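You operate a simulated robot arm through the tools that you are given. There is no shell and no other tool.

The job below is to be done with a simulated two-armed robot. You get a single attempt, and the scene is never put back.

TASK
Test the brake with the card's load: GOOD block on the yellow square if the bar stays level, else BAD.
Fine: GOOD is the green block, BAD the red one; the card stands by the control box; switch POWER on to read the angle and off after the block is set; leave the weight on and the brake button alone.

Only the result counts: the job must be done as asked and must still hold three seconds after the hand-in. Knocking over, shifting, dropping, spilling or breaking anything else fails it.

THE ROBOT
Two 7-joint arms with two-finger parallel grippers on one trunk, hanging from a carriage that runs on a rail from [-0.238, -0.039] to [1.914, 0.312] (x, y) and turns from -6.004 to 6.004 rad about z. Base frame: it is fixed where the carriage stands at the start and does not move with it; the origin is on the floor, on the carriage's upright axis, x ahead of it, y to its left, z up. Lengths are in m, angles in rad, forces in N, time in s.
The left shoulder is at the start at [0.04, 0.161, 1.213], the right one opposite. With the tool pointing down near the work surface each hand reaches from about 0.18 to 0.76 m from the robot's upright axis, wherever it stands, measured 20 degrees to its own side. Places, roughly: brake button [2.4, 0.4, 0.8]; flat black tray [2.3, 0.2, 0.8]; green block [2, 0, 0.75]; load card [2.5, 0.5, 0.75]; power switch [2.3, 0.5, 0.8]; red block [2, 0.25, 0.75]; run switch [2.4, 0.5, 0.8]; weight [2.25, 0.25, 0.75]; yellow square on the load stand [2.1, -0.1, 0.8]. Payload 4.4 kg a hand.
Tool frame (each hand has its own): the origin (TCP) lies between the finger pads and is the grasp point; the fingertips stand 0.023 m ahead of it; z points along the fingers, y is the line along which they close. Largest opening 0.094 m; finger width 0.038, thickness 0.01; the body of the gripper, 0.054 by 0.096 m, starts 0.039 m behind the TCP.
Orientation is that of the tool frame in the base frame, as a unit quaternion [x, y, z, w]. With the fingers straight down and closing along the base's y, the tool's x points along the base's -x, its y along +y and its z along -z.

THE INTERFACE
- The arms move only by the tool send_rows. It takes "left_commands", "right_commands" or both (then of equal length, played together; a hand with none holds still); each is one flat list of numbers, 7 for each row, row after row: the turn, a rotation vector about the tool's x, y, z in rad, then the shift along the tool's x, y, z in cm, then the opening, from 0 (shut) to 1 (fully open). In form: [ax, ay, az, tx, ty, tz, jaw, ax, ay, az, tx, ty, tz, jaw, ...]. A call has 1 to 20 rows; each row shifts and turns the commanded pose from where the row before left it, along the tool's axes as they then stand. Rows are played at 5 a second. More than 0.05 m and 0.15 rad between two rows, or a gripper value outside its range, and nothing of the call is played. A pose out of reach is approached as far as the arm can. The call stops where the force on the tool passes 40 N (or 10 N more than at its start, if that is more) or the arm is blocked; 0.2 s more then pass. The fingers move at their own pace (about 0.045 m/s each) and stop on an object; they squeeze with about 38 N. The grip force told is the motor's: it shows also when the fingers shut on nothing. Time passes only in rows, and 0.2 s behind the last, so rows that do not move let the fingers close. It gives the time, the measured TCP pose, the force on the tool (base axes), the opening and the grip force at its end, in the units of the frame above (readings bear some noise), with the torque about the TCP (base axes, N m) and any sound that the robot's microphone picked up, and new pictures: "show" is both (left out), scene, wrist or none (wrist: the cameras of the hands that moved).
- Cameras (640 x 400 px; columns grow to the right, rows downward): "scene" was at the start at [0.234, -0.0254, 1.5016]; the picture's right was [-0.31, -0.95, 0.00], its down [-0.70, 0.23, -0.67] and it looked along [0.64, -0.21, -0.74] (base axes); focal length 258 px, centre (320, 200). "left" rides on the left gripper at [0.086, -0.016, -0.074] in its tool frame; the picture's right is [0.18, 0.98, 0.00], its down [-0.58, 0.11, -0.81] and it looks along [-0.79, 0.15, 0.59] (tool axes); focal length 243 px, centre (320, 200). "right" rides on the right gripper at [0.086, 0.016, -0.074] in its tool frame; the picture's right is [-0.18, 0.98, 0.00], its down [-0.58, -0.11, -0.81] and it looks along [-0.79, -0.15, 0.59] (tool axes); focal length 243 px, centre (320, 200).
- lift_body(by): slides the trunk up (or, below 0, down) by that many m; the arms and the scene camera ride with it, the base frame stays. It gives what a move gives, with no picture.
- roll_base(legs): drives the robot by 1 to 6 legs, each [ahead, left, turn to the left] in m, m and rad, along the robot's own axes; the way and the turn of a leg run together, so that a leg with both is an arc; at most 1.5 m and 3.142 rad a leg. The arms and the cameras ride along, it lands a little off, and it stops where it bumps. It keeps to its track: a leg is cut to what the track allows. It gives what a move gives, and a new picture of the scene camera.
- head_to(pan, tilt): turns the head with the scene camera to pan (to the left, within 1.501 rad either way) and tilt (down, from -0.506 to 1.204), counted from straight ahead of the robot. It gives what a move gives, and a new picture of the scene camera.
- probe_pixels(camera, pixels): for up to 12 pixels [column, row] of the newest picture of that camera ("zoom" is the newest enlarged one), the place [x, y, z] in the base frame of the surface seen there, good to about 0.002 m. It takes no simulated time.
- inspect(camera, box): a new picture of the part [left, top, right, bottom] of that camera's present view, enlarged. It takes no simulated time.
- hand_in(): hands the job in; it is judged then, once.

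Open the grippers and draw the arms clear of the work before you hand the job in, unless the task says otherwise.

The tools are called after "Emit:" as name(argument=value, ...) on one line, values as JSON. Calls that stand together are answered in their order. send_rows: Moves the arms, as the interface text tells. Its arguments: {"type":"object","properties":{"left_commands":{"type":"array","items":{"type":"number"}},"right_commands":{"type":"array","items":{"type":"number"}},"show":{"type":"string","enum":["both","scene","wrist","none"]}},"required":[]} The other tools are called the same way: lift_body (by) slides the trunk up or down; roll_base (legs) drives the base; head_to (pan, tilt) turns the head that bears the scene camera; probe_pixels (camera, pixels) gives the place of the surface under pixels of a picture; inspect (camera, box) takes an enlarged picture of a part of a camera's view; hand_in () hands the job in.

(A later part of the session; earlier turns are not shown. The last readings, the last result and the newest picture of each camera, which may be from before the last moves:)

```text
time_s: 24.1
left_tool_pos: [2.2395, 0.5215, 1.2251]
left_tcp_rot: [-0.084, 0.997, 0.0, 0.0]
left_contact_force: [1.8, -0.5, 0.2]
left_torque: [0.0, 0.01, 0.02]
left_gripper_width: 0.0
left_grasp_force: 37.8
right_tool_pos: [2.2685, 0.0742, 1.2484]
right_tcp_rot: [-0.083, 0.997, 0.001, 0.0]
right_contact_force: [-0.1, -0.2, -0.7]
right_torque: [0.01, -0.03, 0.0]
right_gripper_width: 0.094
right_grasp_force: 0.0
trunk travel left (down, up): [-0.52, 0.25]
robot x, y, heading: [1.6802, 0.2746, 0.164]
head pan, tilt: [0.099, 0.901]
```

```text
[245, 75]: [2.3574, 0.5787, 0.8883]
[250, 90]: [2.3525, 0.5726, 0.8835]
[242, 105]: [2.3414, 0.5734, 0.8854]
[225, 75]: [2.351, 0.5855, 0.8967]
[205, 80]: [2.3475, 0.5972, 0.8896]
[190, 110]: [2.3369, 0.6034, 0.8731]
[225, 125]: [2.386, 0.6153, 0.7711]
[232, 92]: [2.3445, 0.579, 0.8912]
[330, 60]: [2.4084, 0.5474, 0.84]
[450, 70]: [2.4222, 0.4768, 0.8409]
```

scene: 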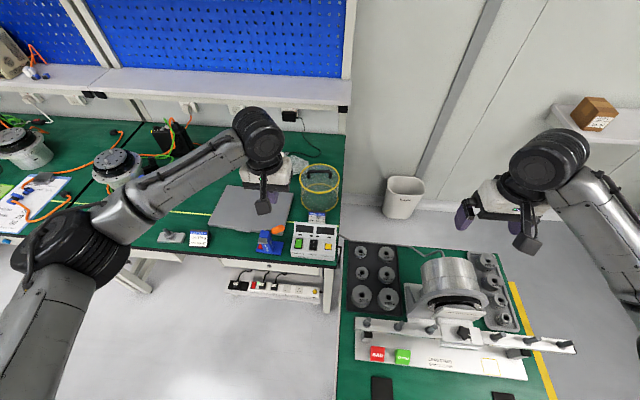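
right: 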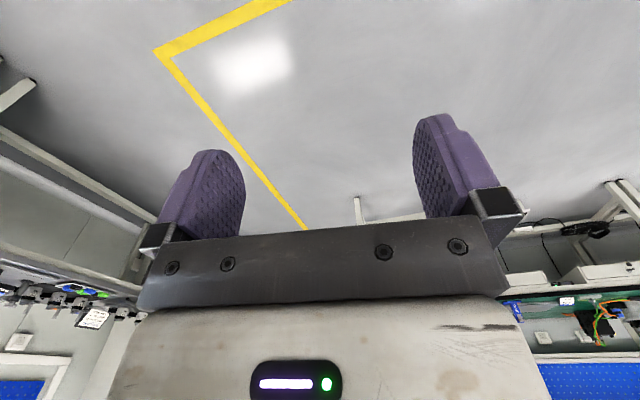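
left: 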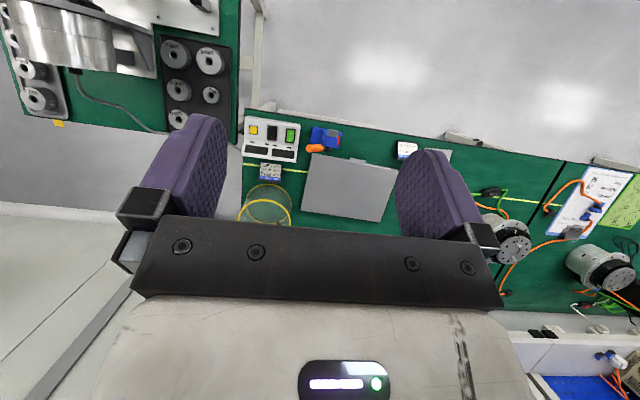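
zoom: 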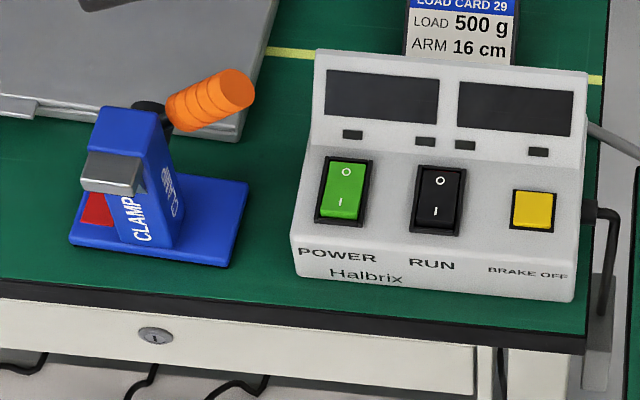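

Handle end is at y≈0.572, z up to 0.898, so I'll press with the hand tilted 0.3 rad away from it. First I move the left hand over the switch at z≈0.905 and tilt.

Emit:
send_rows(left_commands=[0, 0, 0, -1.114, -0.2, 4.0, 0, 0, 0, 0, -1.114, -0.2, 4.0, 0, 0, 0, 0, -1.114, -0.2, 4.0, 0, 0, 0, 0, -1.114, -0.2, 4.0, 0, 0, 0, 0, -1.114, -0.2, 4.0, 0, 0, 0, 0, -1.114, -0.2, 4.0, 0, 0, 0, 0, -1.114, -0.2, 4.0, 0, 0, 0, 0, -1.114, -0.2, 4.0, 0, -0.15, 0, 0, 0, 0, 0, 0, -0.15, 0, 0, 0, 0, 0, 0, 0, 0, 0, 0, 0, 0, 0], show="both")

```text
time_s: 26.5
left_tool_pos: [2.3035, 0.5215, 0.9219]
left_tcp_rot: [-0.081, 0.985, 0.149, -0.013]
left_contact_force: [0.5, 0.7, -1.0]
left_torque: [0.0, -0.02, 0.01]
left_gripper_width: 0.0002
left_grasp_force: 37.6
left hand out of reach, approached as far as the arm can: row 8, 9, 10
right_tool_pos: [2.269, 0.0736, 1.2474]
right_tcp_rot: [-0.082, 0.997, 0.0, -0.001]
right_contact_force: [0.6, 0.0, -0.4]
right_torque: [0.03, 0.03, 0.0]
right_gripper_width: 0.0941
right_grasp_force: 0.1
trunk travel left (down, up): [-0.52, 0.25]
robot x, y, heading: [1.6849, 0.2754, 0.166]
head pan, tilt: [0.099, 0.901]
```

scene: 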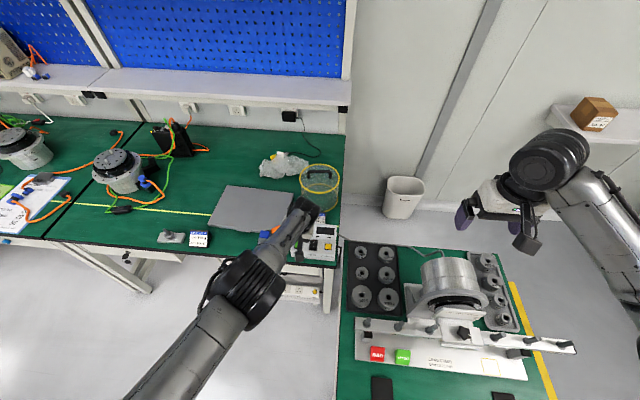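
left: 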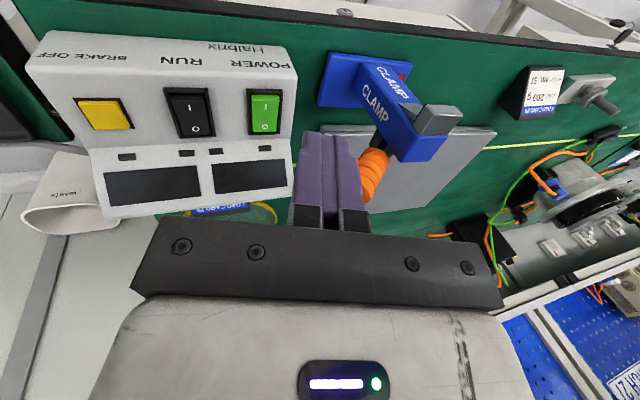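

The left arm ran out of reach at this trunk height (TCP stopped at [2.3035,0.5215,0.922]). I raise the hand 10 cm, then I will lower the trunk to gain reach.

Emit:
send_rows(left_commands=[0, 0, 0, 0, 1.4775, -4.777, 0, 0, 0, 0, 0, 1.4775, -4.777, 0, 0, 0, 0, 0, 0.886, -2.866, 0, 0, 0, 0, 0, 0, 0, 0], show="scene")

Emit:
probe_pixels(camera="scene", pixels=[[243, 290], [200, 350], [290, 225], [250, 270], [160, 390]])

```text
time_s: 27.5
left_tool_pos: [2.3452, 0.5166, 1.0352]
left_tcp_rot: [-0.082, 0.985, 0.149, -0.013]
left_contact_force: [0.3, -1.0, -0.3]
left_torque: [0.05, -0.01, -0.02]
left_gripper_width: 0.0
left_grasp_force: 37.9
left hand out of reach, approached as far as the arm can: row 1, 2, 3
right_tool_pos: [2.2685, 0.0723, 1.2482]
right_tcp_rot: [-0.084, 0.997, 0.0, 0.0]
right_contact_force: [0.6, -0.1, -0.1]
right_torque: [-0.03, -0.02, -0.01]
right_gripper_width: 0.0939
right_grasp_force: 0.1
trunk travel left (down, up): [-0.52, 0.25]
robot x, y, heading: [1.684, 0.2715, 0.164]
head pan, tilt: [0.099, 0.901]
```

scene: 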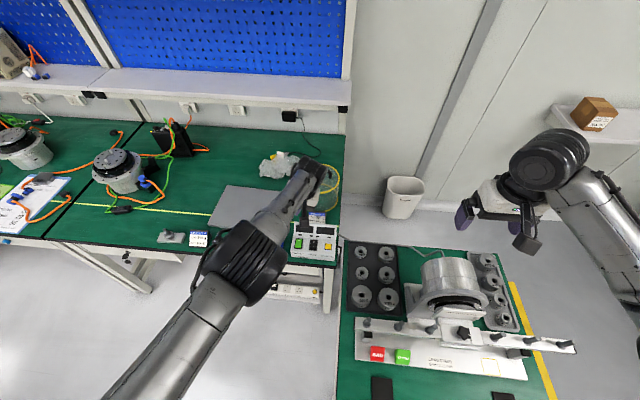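

```text
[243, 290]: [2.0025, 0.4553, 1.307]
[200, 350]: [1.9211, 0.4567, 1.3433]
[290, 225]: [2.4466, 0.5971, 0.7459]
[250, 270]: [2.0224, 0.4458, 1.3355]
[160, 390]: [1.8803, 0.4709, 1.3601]
```

The arm's reach limit is about 0.67 m from the shoulder, so I pitch the left fingers slightly ahead (wrist comes nearer) and raise the right hand 5 cm, then lower the trunk 0.15 m.

Emit:
send_rows(left_commands=[0, -0.125, 0, 1, 0, 0, 0, 0, -0.125, 0, 1, 0, 0, 0, 0, 0, 0, 1, 0, 0, 0, 0, 0, 0, 0, 0, 0, 0], right_commands=[0, 0, 0, 0, 0, -2, 1, 0, 0, 0, 0, 0, -3, 1, 0, 0, 0, 0, 0, 0, 1, 0, 0, 0, 0, 0, 0, 1], show="none")

Emit:
lift_body(by=-0.1)

```text
time_s: 28.5
left_tool_pos: [2.3764, 0.5064, 1.0137]
left_tcp_rot: [-0.063, 0.979, 0.159, 0.109]
left_contact_force: [0.4, -1.0, -0.3]
left_torque: [-0.02, 0.02, 0.02]
left_gripper_width: 0.0
left_grasp_force: 37.7
left hand out of reach, approached as far as the arm can: row 1, 2, 3
right_tool_pos: [2.27, 0.0736, 1.2976]
right_tcp_rot: [-0.082, 0.997, 0.0, 0.0]
right_contact_force: [0.9, 0.0, 0.1]
right_torque: [-0.02, 0.0, -0.02]
right_gripper_width: 0.0938
right_grasp_force: 0.0
trunk travel left (down, up): [-0.52, 0.25]
robot x, y, heading: [1.6822, 0.2753, 0.162]
head pan, tilt: [0.099, 0.901]
```

```text
time_s: 29.8
left_tool_pos: [2.3777, 0.5065, 0.9135]
left_tcp_rot: [-0.063, 0.979, 0.158, 0.109]
left_contact_force: [0.8, 0.3, 0.1]
left_torque: [0.03, 0.04, 0.02]
left_gripper_width: 0.0
left_grasp_force: 37.9
right_tool_pos: [2.2698, 0.0731, 1.1983]
right_tcp_rot: [-0.083, 0.997, 0.0, -0.001]
right_contact_force: [0.2, 0.5, -0.6]
right_torque: [0.0, 0.02, -0.01]
right_gripper_width: 0.0941
right_grasp_force: 0.0
trunk travel left (down, up): [-0.42, 0.35]
robot x, y, heading: [1.6809, 0.275, 0.162]
head pan, tilt: [0.099, 0.901]
```

The achieved positions drift oddly from the commanded ones, which hints at a wrist joint limit with this tilt. I undo the pitch and roll at this height and check where the hand settles.

Emit:
send_rows(left_commands=[0, 0.125, 0, 0, 0, -2, 0, 0, 0.125, 0, 0, 0, -2, 0, 0.15, 0, 0, 0, 0, 0, 0, 0.15, 0, 0, 0, 0, 0, 0, 0, 0, 0, 0, 0, 0, 0, 0, 0, 0, 0, 0, 0, 0], show="both")

```text
time_s: 31.2
left_tool_pos: [2.3603, 0.4975, 0.9496]
left_tcp_rot: [-0.084, 0.997, 0.0, -0.003]
left_contact_force: [-0.1, 0.1, -0.3]
left_torque: [-0.01, 0.01, 0.01]
left_gripper_width: 0.0
left_grasp_force: 38.0
left hand out of reach, approached as far as the arm can: row 1, 2, 3, 4
right_tool_pos: [2.2689, 0.0748, 1.1973]
right_tcp_rot: [-0.084, 0.996, -0.001, 0.001]
right_contact_force: [0.0, 0.9, -0.4]
right_torque: [0.01, 0.01, 0.01]
right_gripper_width: 0.094
right_grasp_force: 0.1
trunk travel left (down, up): [-0.42, 0.35]
robot x, y, heading: [1.6826, 0.2746, 0.165]
head pan, tilt: [0.099, 0.901]
```

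scene: 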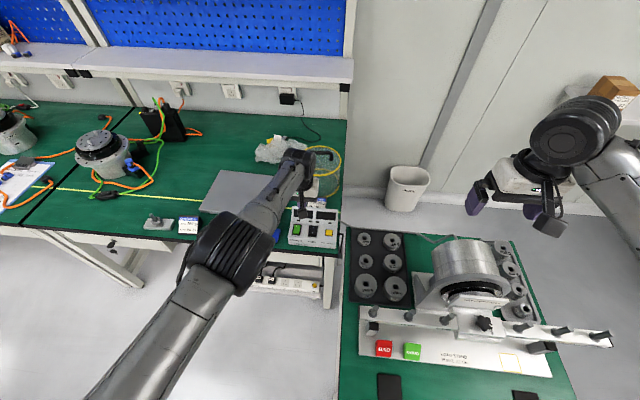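
left: 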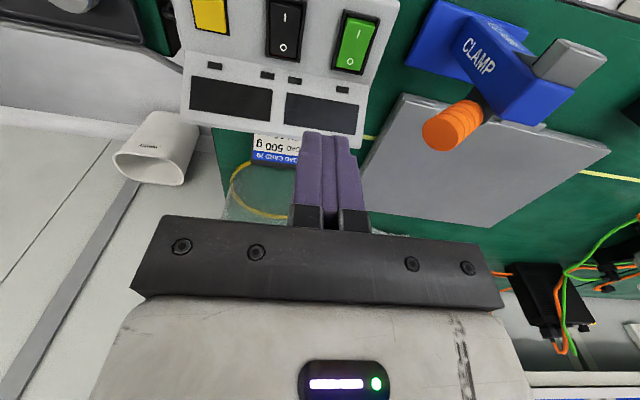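

Now upright, the hand settles at [2.360,0.4975,0.9496]. Better plan: no tilt; open the fingers to ~24 mm so the left finger alone presses "I" while the right finger stays over bare panel between the switches, keeping 18 mm from the orange handle. I move to hover over it.

Emit:
send_rows(left_commands=[0, 0, 0, 1.13, 0.5, 0, 0.255, 0, 0, 0, 1.13, 0.51, 0, 0.255, 0, 0, 0, 0, 0, 0, 0.255, 0, 0, 0, 0, 0, 0, 0.255], show="both")

```text
time_s: 32.2
left_tool_pos: [2.3593, 0.5048, 0.943]
left_tcp_rot: [-0.084, 0.996, 0.0, -0.002]
left_contact_force: [-0.8, 0.2, -0.7]
left_torque: [0.03, -0.01, -0.03]
left_gripper_width: 0.0237
left_grasp_force: 0.1
left hand out of reach, approached as far as the arm can: row 1, 2
right_tool_pos: [2.2699, 0.0734, 1.1967]
right_tcp_rot: [-0.083, 0.997, 0.0, 0.0]
right_contact_force: [-1.0, -0.1, 0.2]
right_torque: [0.03, 0.01, -0.01]
right_gripper_width: 0.094
right_grasp_force: 0.0
trunk travel left (down, up): [-0.42, 0.35]
robot x, y, heading: [1.6796, 0.2744, 0.163]
head pan, tilt: [0.099, 0.901]
```

scene: 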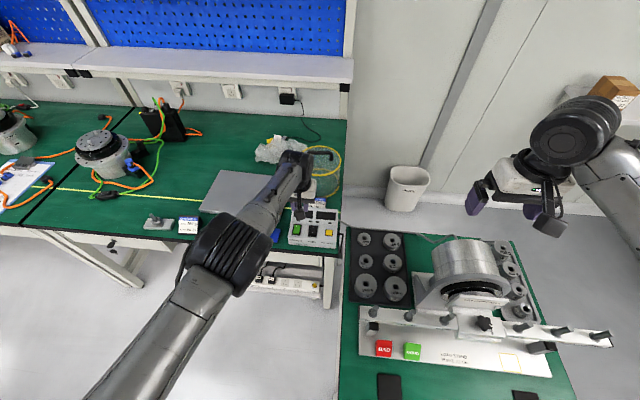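
left: 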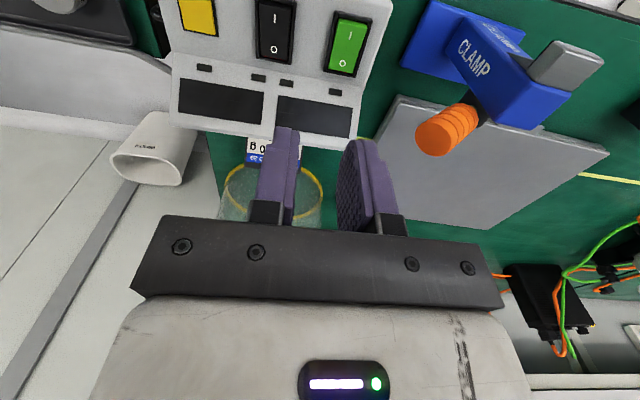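

The left arm seems stuck at full stretch (elbow straight), where it cannot fold back gradually. I command it up and well back toward the robot to break out of the straight-elbow state.

Emit:
send_rows(left_commands=[0, 0, 0, 3, 0, -4, 0.255, 0, 0, 0, 3, 0, -4, 0.255, 0, 0, 0, 3, 0, -4, 0.255, 0, 0, 0, 3, 0, -4, 0.255, 0, 0, 0, 0, 0, 0, 0.255, 0, 0, 0, 0, 0, 0, 0.255], show="scene")

```text
time_s: 33.6
left_tool_pos: [2.3786, 0.4821, 1.0564]
left_tcp_rot: [-0.083, 0.997, 0.001, -0.001]
left_contact_force: [0.7, 0.5, -0.6]
left_torque: [-0.01, 0.01, 0.0]
left_gripper_width: 0.0239
left_grasp_force: 0.1
left hand out of reach, approached as far as the arm can: row 1, 2, 3, 4
right_tool_pos: [2.2703, 0.0734, 1.1977]
right_tcp_rot: [-0.083, 0.997, 0.0, -0.001]
right_contact_force: [0.2, -0.1, -1.0]
right_torque: [0.01, 0.0, -0.01]
right_gripper_width: 0.0941
right_grasp_force: 0.0
trunk travel left (down, up): [-0.42, 0.35]
robot x, y, heading: [1.6831, 0.2756, 0.164]
head pan, tilt: [0.099, 0.901]
```

scene: 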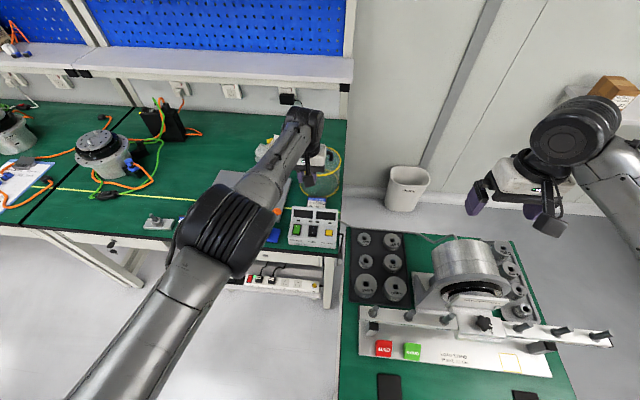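

Still straight. In the starting pose the forearm folds inward (to the robot's right), so I command the left hand rightward and back at this safe height to make the elbow bend.

Emit:
send_rows(left_commands=[0, 0, 0, 2, -4, 0, 0.255, 0, 0, 0, 2, -4, 0, 0.255, 0, 0, 0, 2, -4, 0, 0.255, 0, 0, 0, 2, -4, -1, 0.255, 0, 0, 0, 0, 0, 0, 0.255, 0, 0, 0, 0, 0, 0, 0.255], show="scene")

```text
time_s: 35.0
left_tool_pos: [2.3567, 0.33, 1.0635]
left_tcp_rot: [-0.083, 0.997, 0.001, -0.002]
left_contact_force: [-0.3, 0.2, -0.5]
left_torque: [0.03, 0.02, 0.03]
left_gripper_width: 0.0242
left_grasp_force: 0.1
left hand out of reach, approached as far as the arm can: row 1, 2, 3, 4
right_tool_pos: [2.27, 0.0733, 1.1969]
right_tcp_rot: [-0.084, 0.997, -0.001, 0.0]
right_contact_force: [-0.1, 0.2, 0.9]
right_torque: [-0.02, 0.0, -0.01]
right_gripper_width: 0.0938
right_grasp_force: 0.0
trunk travel left (down, up): [-0.42, 0.35]
robot x, y, heading: [1.6805, 0.2731, 0.163]
head pan, tilt: [0.099, 0.901]
```

scene: 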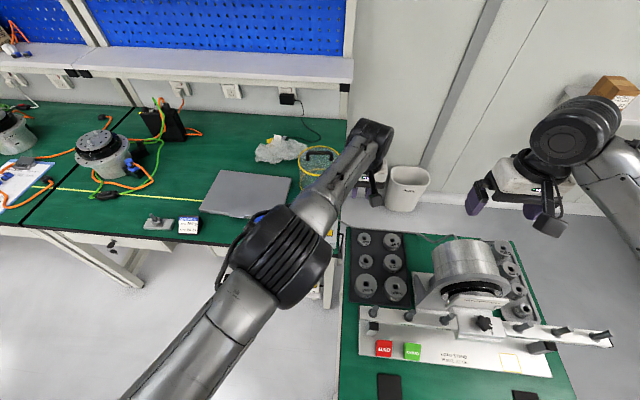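

Still stretched. I probe the elbow, forearm and wrist positions to understand the arm's shape.

Emit:
probe_pixels(camera="scene", pixels=[[290, 250], [265, 265], [230, 320], [180, 380], [330, 190], [372, 135], [360, 150], [310, 215]])

Emit:
inspect(camera="scene", box=[120, 90, 440, 400])

```text
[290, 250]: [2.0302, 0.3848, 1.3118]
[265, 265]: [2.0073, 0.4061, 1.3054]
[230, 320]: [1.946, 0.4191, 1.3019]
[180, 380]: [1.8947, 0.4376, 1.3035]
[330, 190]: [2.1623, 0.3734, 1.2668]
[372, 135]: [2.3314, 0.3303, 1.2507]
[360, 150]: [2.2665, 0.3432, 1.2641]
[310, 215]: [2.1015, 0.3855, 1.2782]
```

```text
1.29 times, centred on (280, 245) of scene
```

zoom: 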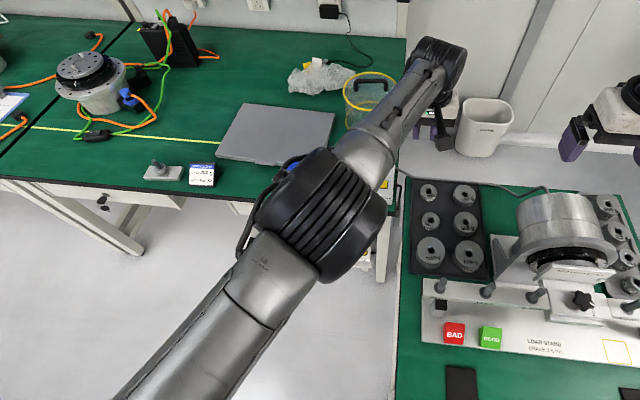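

The arm lies straight and level (shoulder 1.28 → elbow [2.02,0.39,1.28] → wrist [2.33,0.33,1.22]). There is free air below the hand here (nothing above z 0.84), so I try down-and-back to make the elbow flex.

Emit:
send_rows(left_commands=[0, 0, 0, 3, 0, 3, 0.255, 0, 0, 0, 3, 0, 3, 0.255, 0, 0, 0, 3, 0, 3, 0.255, 0, 0, 0, 3, 0, 3, 0.255, 0, 0, 0, 0, 0, 0, 0.255], show="scene")

```text
time_s: 36.2
left_tool_pos: [2.3306, 0.3258, 0.935]
left_tcp_rot: [-0.084, 0.996, 0.0, -0.002]
left_contact_force: [-0.5, -0.2, -0.2]
left_torque: [-0.02, 0.06, -0.03]
left_gripper_width: 0.0239
left_grasp_force: 0.0
left hand out of reach, approached as far as the arm can: row 1, 2, 3, 4
right_tool_pos: [2.2708, 0.0737, 1.1977]
right_tcp_rot: [-0.082, 0.997, 0.001, 0.0]
right_contact_force: [0.2, 0.4, 0.3]
right_torque: [0.01, -0.02, 0.02]
right_gripper_width: 0.0938
right_grasp_force: 0.0
trunk travel left (down, up): [-0.42, 0.35]
robot x, y, heading: [1.6832, 0.2754, 0.165]
head pan, tilt: [0.099, 0.901]
```

scene: 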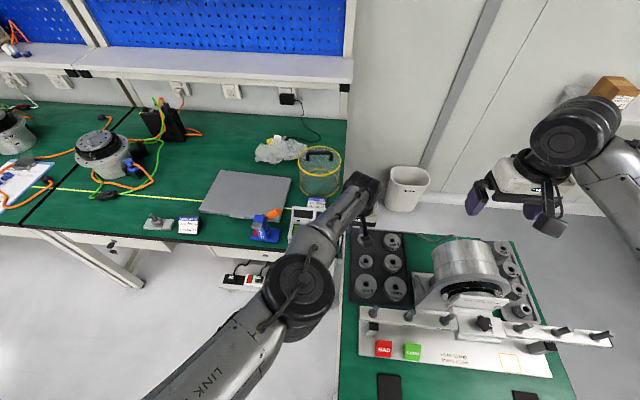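

The elbow has rolled so its hinge disc now faces up (303,290), meaning it can fold sideways. I now pull back and slightly to the right and up.

Emit:
send_rows(left_commands=[0, 0, 0, 3, -2, -1, 0.255, 0, 0, 0, 3, -2, -1, 0.255, 0, 0, 0, 3, -2, -1, 0.255, 0, 0, 0, 3, 0, -2, 0.255, 0, 0, 0, 0, 0, 0, 0.255], show="scene")

```text
time_s: 37.4
left_tool_pos: [2.2485, 0.27, 0.9747]
left_tcp_rot: [-0.084, 0.996, 0.0, -0.001]
left_contact_force: [-0.4, 0.2, 0.1]
left_torque: [0.0, -0.02, -0.01]
left_gripper_width: 0.0241
left_grasp_force: 0.1
left hand out of reach, approached as far as the arm can: row 1
right_tool_pos: [2.27, 0.0719, 1.1976]
right_tcp_rot: [-0.083, 0.997, -0.001, 0.0]
right_contact_force: [-0.4, 0.5, -0.4]
right_torque: [0.01, 0.02, -0.04]
right_gripper_width: 0.094
right_grasp_force: 0.0
trunk travel left (down, up): [-0.42, 0.35]
robot x, y, heading: [1.6808, 0.271, 0.168]
head pan, tilt: [0.099, 0.901]
```

scene: 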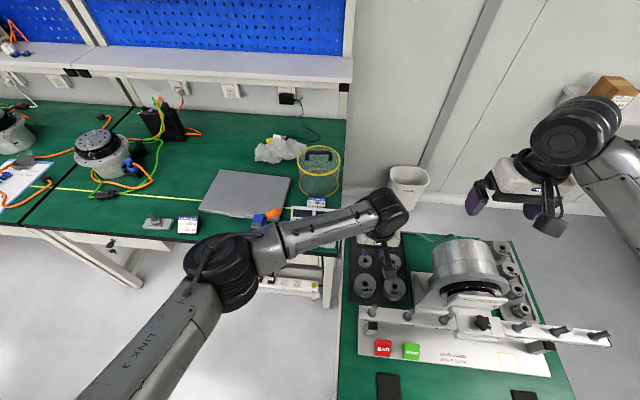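

Freed: the elbow folds outward again, TCP at [2.2485,0.27,0.975]. I raise the left hand and shift it left (and raise the right hand), because the left arm needs the base turned right to bring its shoulder closer to the switch.

Emit:
send_rows(left_commands=[0, 0, 0, 0, 2.2, -4.4, 0.255, 0, 0, 0, 0, 2.2, -4.4, 0.255, 0, 0, 0, 0, 2.2, -4.4, 0.255, 0, 0, 0, 0, 2.2, -4.4, 0.255, 0, 0, 0, 0, 4.5, -1, 0.255, 0, 0, 0, 0, 4.5, -1, 0.255, 0, 0, 0, 0, 0, 0, 0.255], right_commands=[0, 0, 0, 2, 0, -2, 1, 0, 0, 0, 2, 0, -2, 1, 0, 0, 0, 2, 0, -2, 1, 0, 0, 0, 2, 0, -2, 1, 0, 0, 0, 0, 0, -1, 1, 0, 0, 0, 0, 0, -1, 1, 0, 0, 0, 0, 0, 0, 1], show="scene")

```text
time_s: 39.0
left_tool_pos: [2.22, 0.4519, 1.1698]
left_tcp_rot: [-0.084, 0.996, 0.0, -0.001]
left_contact_force: [-0.5, 0.2, 1.4]
left_torque: [0.0, -0.04, 0.02]
left_gripper_width: 0.024
left_grasp_force: 0.0
right_tool_pos: [2.1881, 0.0594, 1.2969]
right_tcp_rot: [-0.083, 0.997, -0.001, -0.001]
right_contact_force: [-1.0, -0.4, 0.4]
right_torque: [0.04, -0.02, -0.02]
right_gripper_width: 0.0941
right_grasp_force: 0.0
trunk travel left (down, up): [-0.42, 0.35]
robot x, y, heading: [1.6795, 0.2712, 0.167]
head pan, tilt: [0.099, 0.901]
```

scene: 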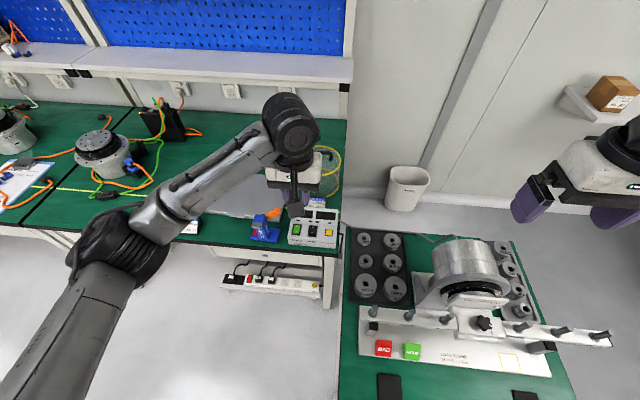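

Left arm folded well now. I turn the base 0.4 rad to the right with both hands high (z≥1.17), then lower the trunk.

Emit:
roll_base(legs=[[0, 0, -0.4]])

Emit:
lift_body(by=-0.08)

Emit:
head_to(pan=0.35, tilt=0.9)

```text
time_s: 40.6
left_tool_pos: [2.2458, 0.2282, 1.1696]
left_tcp_rot: [0.116, 0.993, 0.0, -0.001]
left_contact_force: [0.3, 0.3, 1.2]
left_torque: [0.02, 0.0, -0.02]
left_gripper_width: 0.024
left_grasp_force: 0.0
right_tool_pos: [2.0651, -0.1214, 1.2956]
right_tcp_rot: [0.117, 0.993, -0.001, 0.0]
right_contact_force: [0.1, -1.1, 0.0]
right_torque: [-0.02, -0.01, 0.01]
right_gripper_width: 0.0942
right_grasp_force: 0.0
trunk travel left (down, up): [-0.42, 0.35]
robot x, y, heading: [1.6787, 0.278, -0.236]
head pan, tilt: [0.099, 0.901]
```

scene: 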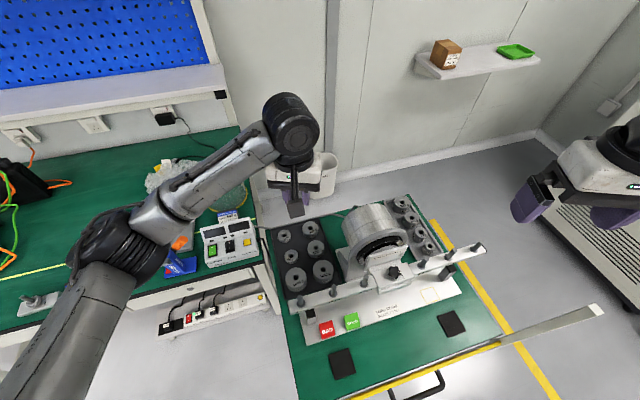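

```text
time_s: 41.8
left_tool_pos: [2.2467, 0.2271, 1.0907]
left_tcp_rot: [0.116, 0.993, -0.001, -0.001]
left_contact_force: [0.3, 0.5, 0.2]
left_torque: [-0.01, 0.02, 0.02]
left_gripper_width: 0.024
left_grasp_force: 0.0
right_tool_pos: [2.0662, -0.1212, 1.2174]
right_tcp_rot: [0.116, 0.993, 0.001, 0.0]
right_contact_force: [0.8, 0.4, 0.4]
right_torque: [-0.01, 0.02, 0.04]
right_gripper_width: 0.0938
right_grasp_force: 0.0
trunk travel left (down, up): [-0.34, 0.43]
robot x, y, heading: [1.6783, 0.2742, -0.234]
head pan, tilt: [0.099, 0.901]
```

```text
time_s: 42.5
left_tool_pos: [2.246, 0.2276, 1.0899]
left_tcp_rot: [0.116, 0.993, 0.001, -0.001]
left_contact_force: [0.2, 0.0, -0.5]
left_torque: [0.02, 0.0, 0.0]
left_gripper_width: 0.0239
left_grasp_force: 0.2
right_tool_pos: [2.066, -0.1209, 1.2153]
right_tcp_rot: [0.117, 0.993, -0.001, -0.001]
right_contact_force: [-0.3, 0.2, -0.2]
right_torque: [-0.01, 0.0, -0.01]
right_gripper_width: 0.0941
right_grasp_force: 0.0
trunk travel left (down, up): [-0.34, 0.43]
robot x, y, heading: [1.6814, 0.2739, -0.23]
head pan, tilt: [0.351, 0.901]
```

scene: 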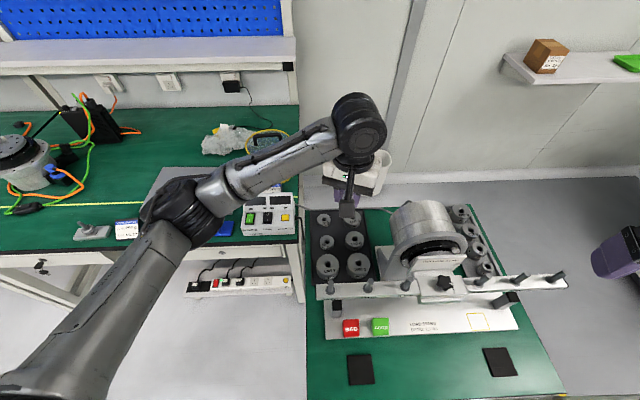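

Left TCP [2.246,0.2275,1.09]; shoulder-to-switch distance is now about 0.6 m. I yaw the left tool back to the box's heading and carry it at this height to above the switch.

Emit:
send_rows(left_commands=[0, 0, -0.1333, 0, 0, 0, 0.255, 0, 0, -0.1333, 0, 0, 0, 0.255, 0, 0, -0.1333, 0, 0, 0, 0.255, 0, 0, 0, -2.23, 4.318, 0, 0.255, 0, 0, 0, -2.23, 4.318, 0, 0.255, 0, 0, 0, -2.23, 4.318, 0, 0.255, 0, 0, 0, -2.23, 4.318, 0, 0.255, 0, 0, 0, -2.23, 4.318, 0, 0.255, 0, 0, 0, -2.23, 4.318, 0, 0.255, 0, 0, 0, 0, 0, 0, 0.255], show="both")

```text
time_s: 44.7
left_tool_pos: [2.3343, 0.5039, 1.092]
left_tcp_rot: [-0.084, 0.996, 0.002, -0.001]
left_contact_force: [0.9, 0.9, -0.6]
left_torque: [0.0, 0.03, 0.02]
left_gripper_width: 0.024
left_grasp_force: 0.0
right_tool_pos: [2.0651, -0.1214, 1.2175]
right_tcp_rot: [0.118, 0.993, -0.001, 0.0]
right_contact_force: [-0.3, -0.6, 0.1]
right_torque: [0.01, 0.0, -0.01]
right_gripper_width: 0.0941
right_grasp_force: 0.0
trunk travel left (down, up): [-0.34, 0.43]
robot x, y, heading: [1.6795, 0.2737, -0.235]
head pan, tilt: [0.351, 0.901]
```

scene: 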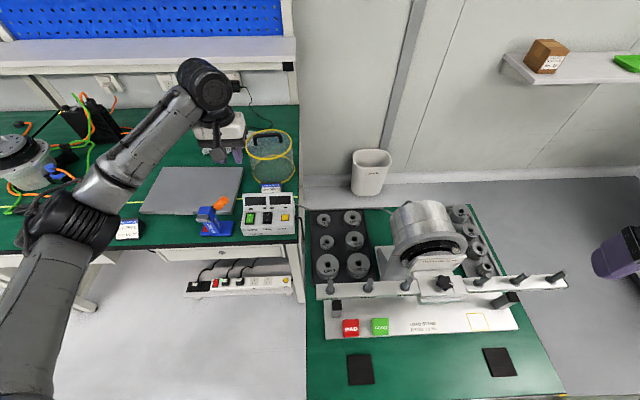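
left: 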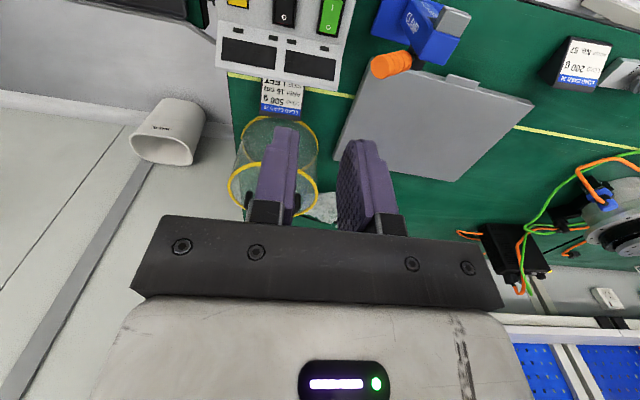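

The hand sits at [2.334,0.504,1.092] with no reach warnings. I descend 15 cm to z≈0.94 with a tiny correction and check.

Emit:
send_rows(left_commands=[0, 0, 0, -0.1, 0.06, 4, 0.255, 0, 0, 0, 0, 0, 4, 0.255, 0, 0, 0, 0, 0, 4, 0.255, 0, 0, 0, 0, 0, 3.5, 0.255, 0, 0, 0, 0, 0, 0, 0.255, 0, 0, 0, 0, 0, 0, 0.255], show="both")

Emit:
probe_pixels(camera="scene", pixels=[[75, 220], [60, 240], [110, 180], [40, 320]])

```text
time_s: 46.1
left_tool_pos: [2.339, 0.5073, 0.9354]
left_tcp_rot: [-0.083, 0.997, 0.001, -0.001]
left_contact_force: [-0.8, -0.3, -1.1]
left_torque: [0.02, 0.03, 0.0]
left_gripper_width: 0.024
left_grasp_force: 0.0
right_tool_pos: [2.0659, -0.1199, 1.2172]
right_tcp_rot: [0.117, 0.993, -0.001, 0.0]
right_contact_force: [-0.3, 0.3, 0.3]
right_torque: [0.02, 0.01, -0.02]
right_gripper_width: 0.0941
right_grasp_force: 0.0
trunk travel left (down, up): [-0.34, 0.43]
robot x, y, heading: [1.6778, 0.2735, -0.236]
head pan, tilt: [0.351, 0.901]
```

scene: 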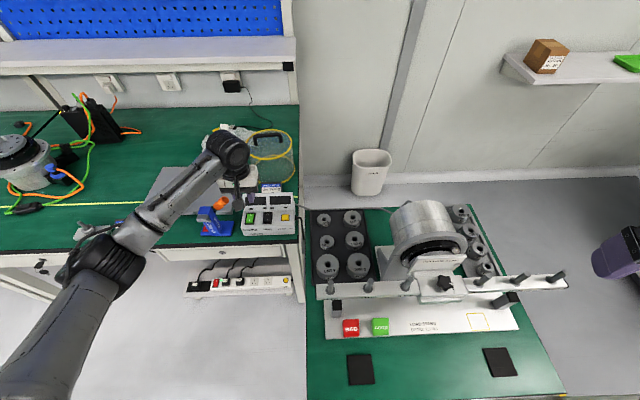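
left: 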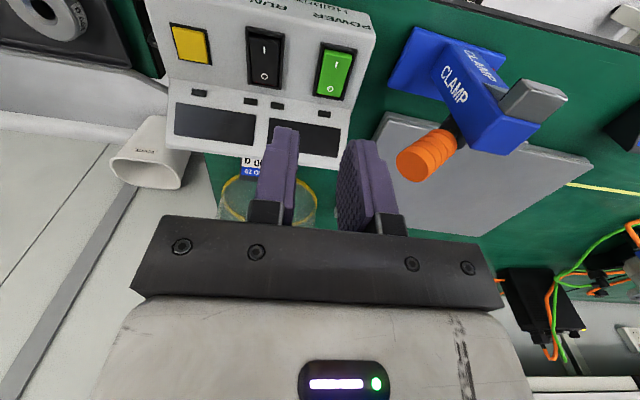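

```text
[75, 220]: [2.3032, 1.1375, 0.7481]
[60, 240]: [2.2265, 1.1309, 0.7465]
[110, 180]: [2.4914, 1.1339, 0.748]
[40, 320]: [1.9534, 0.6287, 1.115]
```

The reading [2.339,0.507] is 3–4 mm off my target, maybe noise, so I hold for one row to read again before lowering.

Emit:
send_rows(left_commands=[0, 0, 0, 0, 0, 0, 0.255], show="none")

Emit:
send_rows(left_commands=[0, 0, 0, 0, 0, 0, 0.255], show="none")

```text
time_s: 46.5
left_tool_pos: [2.3386, 0.5076, 0.9348]
left_tcp_rot: [-0.084, 0.996, 0.001, 0.0]
left_contact_force: [0.7, 1.0, 0.7]
left_torque: [0.02, -0.01, 0.01]
left_gripper_width: 0.0242
left_grasp_force: 0.1
right_tool_pos: [2.0653, -0.1209, 1.2174]
right_tcp_rot: [0.117, 0.993, 0.0, -0.001]
right_contact_force: [-0.3, 0.6, 0.4]
right_torque: [-0.03, 0.05, 0.0]
right_gripper_width: 0.0941
right_grasp_force: 0.0
trunk travel left (down, up): [-0.34, 0.43]
robot x, y, heading: [1.6817, 0.2697, -0.235]
head pan, tilt: [0.351, 0.901]
```

```text
time_s: 46.9
left_tool_pos: [2.3392, 0.5073, 0.9356]
left_tcp_rot: [-0.083, 0.997, 0.0, -0.001]
left_contact_force: [-0.6, 0.2, 0.0]
left_torque: [0.01, 0.02, -0.01]
left_gripper_width: 0.024
left_grasp_force: 0.1
right_tool_pos: [2.0659, -0.1205, 1.2178]
right_tcp_rot: [0.115, 0.993, 0.0, 0.0]
right_contact_force: [-0.1, -0.2, -0.7]
right_torque: [0.01, 0.01, -0.02]
right_gripper_width: 0.0939
right_grasp_force: 0.1
trunk travel left (down, up): [-0.34, 0.43]
robot x, y, heading: [1.6796, 0.2691, -0.237]
head pan, tilt: [0.351, 0.901]
```

Readings are steady at [2.339,0.5074,0.935]. I correct by 3 mm each way and descend to z≈0.85 (fingertips ≈17 mm above the rocker).

Emit:
send_rows(left_commands=[0, 0, 0, 0.32, -0.31, 0, 0.255, 0, 0, 0, 0, 0, 4.5, 0.255, 0, 0, 0, 0, 0, 4.0, 0.255, 0, 0, 0, 0, 0, 0, 0.255, 0, 0, 0, 0, 0, 0, 0.255], show="both")

Emit:
inspect(camera="scene", box=[190, 160, 310, 245])

Emit:
inspect(camera="left", box=[220, 0, 460, 180])

```text
time_s: 48.1
left_tool_pos: [2.3383, 0.5047, 0.849]
left_tcp_rot: [-0.084, 0.996, 0.001, -0.001]
left_contact_force: [-0.1, -0.7, 0.5]
left_torque: [0.01, -0.03, 0.07]
left_gripper_width: 0.0242
left_grasp_force: 0.0
right_tool_pos: [2.0652, -0.12, 1.2166]
right_tcp_rot: [0.117, 0.993, -0.001, -0.001]
right_contact_force: [-0.2, -0.3, -0.4]
right_torque: [0.03, 0.0, 0.01]
right_gripper_width: 0.0937
right_grasp_force: 0.0
trunk travel left (down, up): [-0.34, 0.43]
robot x, y, heading: [1.682, 0.2744, -0.233]
head pan, tilt: [0.351, 0.901]
```

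scene: 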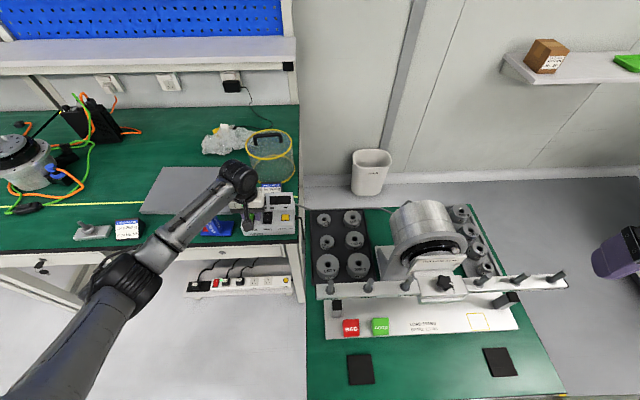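
left: 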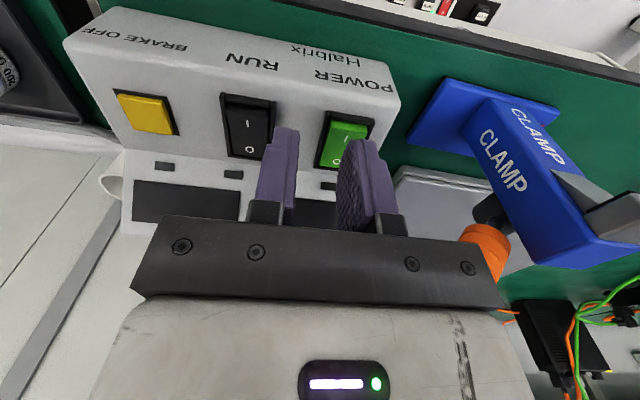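

```text
4.71 times, centred on (250, 202) of scene
```

zoom: 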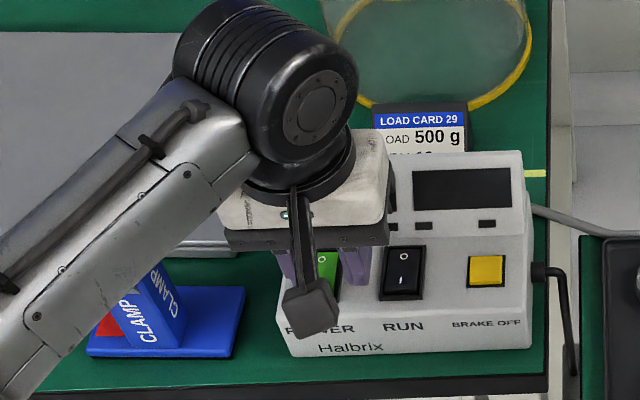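

```text
2.22 times, centred on (340, 90) of left
```

zoom: 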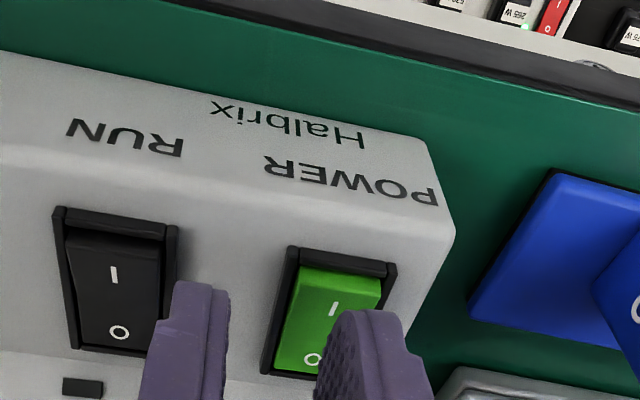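

Geometry agrees: the left finger is over the "I" half and the right finger is over bare panel (zoom 2: finger at (365,320), parallax accounted). I lower 22 mm in small steps to press "I".

Emit:
send_rows(left_commands=[0, 0, 0, 0.2, 0, 1.2, 0.255, 0, 0, 0, 0, 0, 0.4, 0.255, 0, 0, 0, 0, 0, 0.3, 0.255, 0, 0, 0, 0, 0, 0.3, 0.255], show="both")

Emit:
inspect(camera="scene", box=[210, 170, 310, 245])

Emit:
inspect(camera="left", box=[100, 0, 460, 220])

```text
time_s: 49.2
left_tool_pos: [2.3322, 0.5032, 0.8328]
left_tcp_rot: [-0.085, 0.996, 0.0, 0.002]
left_contact_force: [-5.9, 0.7, 7.4]
left_torque: [0.16, 0.11, 0.18]
left_gripper_width: 0.0251
left_grasp_force: 0.9
right_tool_pos: [2.0655, -0.1204, 1.2162]
right_tcp_rot: [0.116, 0.993, 0.0, 0.0]
right_contact_force: [0.2, -1.0, 0.2]
right_torque: [0.02, -0.02, 0.0]
right_gripper_width: 0.0942
right_grasp_force: 0.0
trunk travel left (down, up): [-0.34, 0.43]
robot x, y, heading: [1.6752, 0.2718, -0.232]
head pan, tilt: [0.351, 0.901]
stopped in row 4 (left hand): the force on the tool passed its limit at 43 N (the readings are from after the stop); the commanded pose is now the measured one
```

scene: 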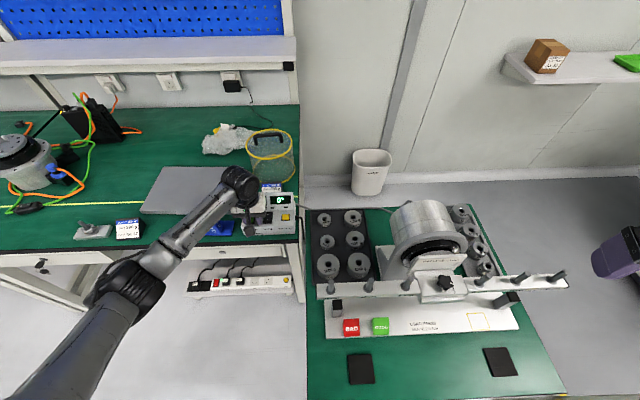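
left: 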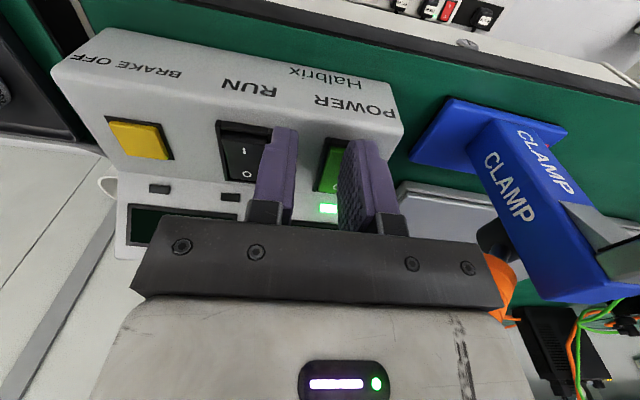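

```text
5.33 times, centred on (260, 208) of scene
```

zoom: 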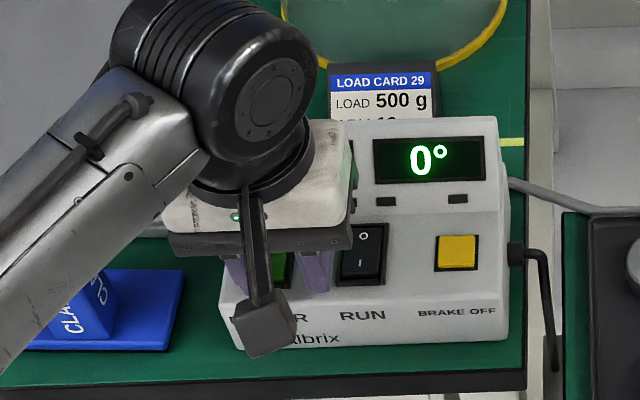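

```text
1.78 times, centred on (280, 110) of left
```

zoom: 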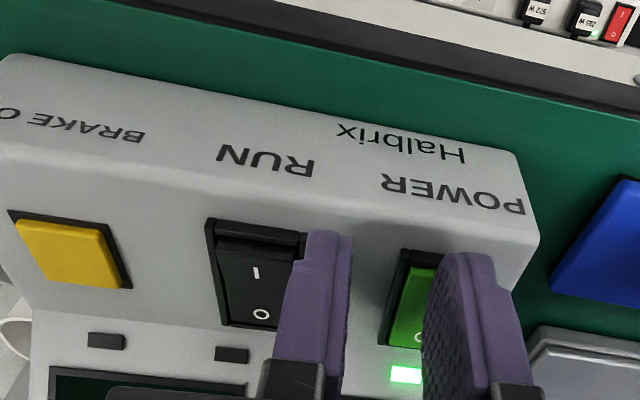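

POWER is on: right display shows "0°" and the green LED is lit. I lift the left hand straight up off the switch.

Emit:
send_rows(left_commands=[0, 0, 0, 0, 0, -1, 0.255, 0, 0, 0, 0, 0, -3, 0.255, 0, 0, 0, 0, 0, -4, 0.255, 0, 0, 0, 0, 0, -4, 0.255, 0, 0, 0, 0, 0, -4, 0.255, 0, 0, 0, 0, 0, -4, 0.255, 0, 0, 0, 0, 0, 0, 0.255], show="scene")

Emit:
inspect(camera="scene", box=[210, 170, 310, 245])

```text
time_s: 50.8
left_tool_pos: [2.33, 0.5035, 1.033]
left_tcp_rot: [-0.083, 0.997, -0.001, 0.001]
left_contact_force: [0.3, 0.6, 0.3]
left_torque: [0.01, 0.05, -0.03]
left_gripper_width: 0.0241
left_grasp_force: 0.0
right_tool_pos: [2.067, -0.1201, 1.217]
right_tcp_rot: [0.116, 0.993, -0.001, -0.001]
right_contact_force: [0.4, 0.9, -1.0]
right_torque: [0.03, -0.01, 0.01]
right_gripper_width: 0.0938
right_grasp_force: 0.1
trunk travel left (down, up): [-0.34, 0.43]
robot x, y, heading: [1.6793, 0.272, -0.234]
head pan, tilt: [0.351, 0.901]
```

scene: 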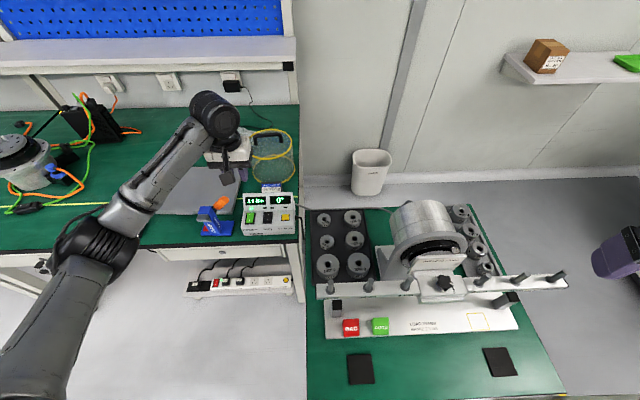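

```text
5.33 times, centred on (260, 208) of scene
```

zoom: 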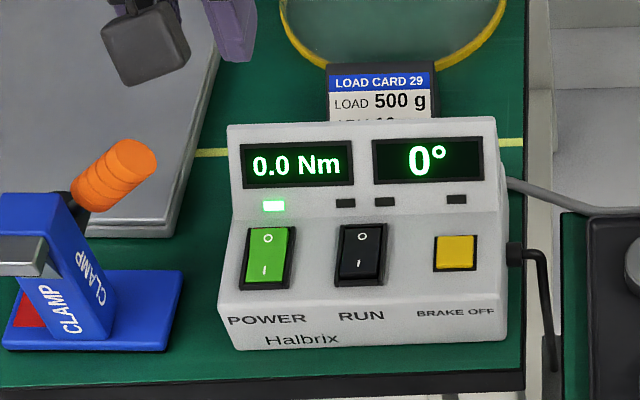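

Displays read 0.0 Nm and 0°, so the tester is live. The weight is best fetched with the left arm (its forearm stays clear of the motor), so I raise both hands, turn the base further right to ≈-0.6 rad and lower the trunk a bit.

Emit:
send_rows(left_commands=[0, 0, 0, 0, 0, -3, 0.255, 0, 0, 0, 0, 0, -3, 0.255, 0, 0, 0, 0, 0, -3, 0.255, 0, 0, 0, 0, 0, -3, 0.766, 0, 0, 0, 0, 0, 0, 0.766], right_commands=[0, 0, 0, 0, 0, -3, 1, 0, 0, 0, 0, 0, -3, 1, 0, 0, 0, 0, 0, -3, 1, 0, 0, 0, 0, 0, -1, 1, 0, 0, 0, 0, 0, 0, 1], show="none")

Emit:
roll_base(legs=[[0, 0, -0.36]])

Emit:
lift_body(by=-0.08)

Emit:
head_to(pan=0.6, tilt=0.95)

```text
time_s: 52.0
left_tool_pos: [2.3319, 0.5037, 1.1523]
left_tcp_rot: [-0.084, 0.996, -0.001, 0.0]
left_contact_force: [0.5, 1.0, 0.3]
left_torque: [-0.01, -0.01, 0.01]
left_gripper_width: 0.0722
left_grasp_force: 0.0
right_tool_pos: [2.0643, -0.1214, 1.3155]
right_tcp_rot: [0.115, 0.993, -0.001, 0.0]
right_contact_force: [0.6, 0.3, 0.5]
right_torque: [0.04, 0.03, -0.04]
right_gripper_width: 0.0939
right_grasp_force: 0.1
trunk travel left (down, up): [-0.34, 0.43]
robot x, y, heading: [1.6789, 0.2767, -0.231]
head pan, tilt: [0.351, 0.901]
```

```text
time_s: 53.5
left_tool_pos: [2.3716, 0.2601, 1.1517]
left_tcp_rot: [0.095, 0.995, 0.0, 0.0]
left_contact_force: [-0.2, -0.1, 0.1]
left_torque: [0.01, 0.02, 0.04]
left_gripper_width: 0.0721
left_grasp_force: 0.0
right_tool_pos: [1.9008, -0.2295, 1.3164]
right_tcp_rot: [0.291, 0.957, 0.0, 0.0]
right_contact_force: [1.0, -0.5, -0.5]
right_torque: [0.0, -0.02, 0.03]
right_gripper_width: 0.0943
right_grasp_force: 0.0
trunk travel left (down, up): [-0.34, 0.43]
robot x, y, heading: [1.682, 0.2763, -0.594]
head pan, tilt: [0.351, 0.901]
```

scene: 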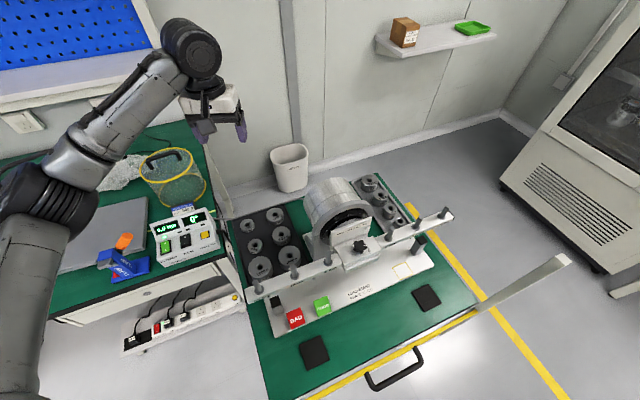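

```text
time_s: 54.7
left_tool_pos: [2.3719, 0.2604, 1.0713]
left_tcp_rot: [0.094, 0.996, -0.001, 0.001]
left_contact_force: [1.2, 0.2, 0.3]
left_torque: [-0.01, 0.0, 0.01]
left_gripper_width: 0.072
left_grasp_force: 0.1
right_tool_pos: [1.9019, -0.23, 1.2373]
right_tcp_rot: [0.292, 0.956, -0.001, -0.001]
right_contact_force: [-0.4, -0.5, -0.2]
right_torque: [-0.02, -0.01, -0.01]
right_gripper_width: 0.0941
right_grasp_force: 0.1
trunk travel left (down, up): [-0.26, 0.51]
robot x, y, heading: [1.678, 0.276, -0.595]
head pan, tilt: [0.351, 0.901]
```

```text
time_s: 55.4
left_tool_pos: [2.3721, 0.2608, 1.0722]
left_tcp_rot: [0.094, 0.996, -0.001, 0.001]
left_contact_force: [-0.1, 0.5, -0.2]
left_torque: [-0.01, -0.01, -0.01]
left_gripper_width: 0.0719
left_grasp_force: 0.0
right_tool_pos: [1.9016, -0.2301, 1.2358]
right_tcp_rot: [0.292, 0.956, 0.0, 0.0]
right_contact_force: [0.4, -0.1, -0.4]
right_torque: [0.0, 0.01, 0.01]
right_gripper_width: 0.0939
right_grasp_force: 0.1
trunk travel left (down, up): [-0.26, 0.51]
robot x, y, heading: [1.6782, 0.2745, -0.587]
head pan, tilt: [0.6, 0.949]
```

scene: 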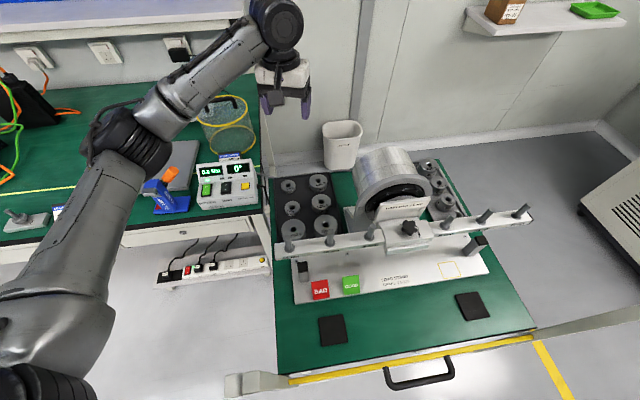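

Left TCP [2.372,0.2605,1.072]. From this new viewpoint the tray is clear, so I re-measure the front-right 500 g weight near (320,202).

Emit:
inspect(camera="scene", box=[268, 165, 348, 245])

```text
5.00 times, centred on (308, 205) of scene
```

zoom: 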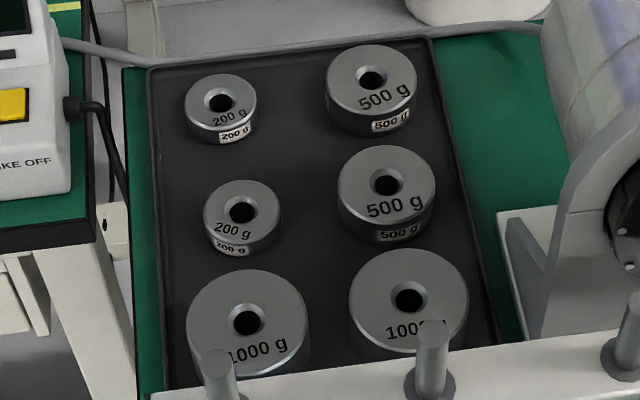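

I zoom further onto the middle 500 g weight for rim probing.

Emit:
inspect(camera="scene", box=[308, 190, 336, 216])

```text
15.38 times, centred on (322, 203) of scene
```

zoom: 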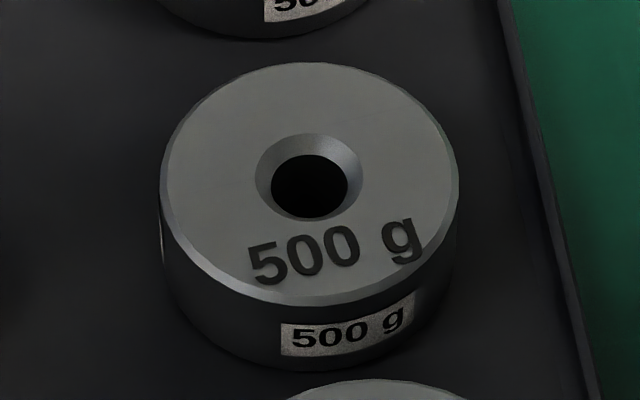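

Now I probe rim points of its top face, the chamfer edges of the hole, and the floor around.

Emit:
probe_pixels(camera="zoom", pixels=[[172, 165], [448, 190], [300, 72], [322, 290], [262, 170], [358, 182], [307, 140], [313, 226], [120, 200], [500, 230], [220, 230], [400, 140]])

```text
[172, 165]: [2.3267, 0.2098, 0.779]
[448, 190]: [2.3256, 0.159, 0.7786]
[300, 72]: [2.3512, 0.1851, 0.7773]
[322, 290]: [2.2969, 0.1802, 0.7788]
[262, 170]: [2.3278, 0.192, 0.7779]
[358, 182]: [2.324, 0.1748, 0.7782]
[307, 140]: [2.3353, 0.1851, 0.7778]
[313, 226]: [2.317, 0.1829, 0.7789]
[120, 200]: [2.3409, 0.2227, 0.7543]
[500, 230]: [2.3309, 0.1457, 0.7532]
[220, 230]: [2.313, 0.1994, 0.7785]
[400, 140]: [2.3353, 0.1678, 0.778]
```

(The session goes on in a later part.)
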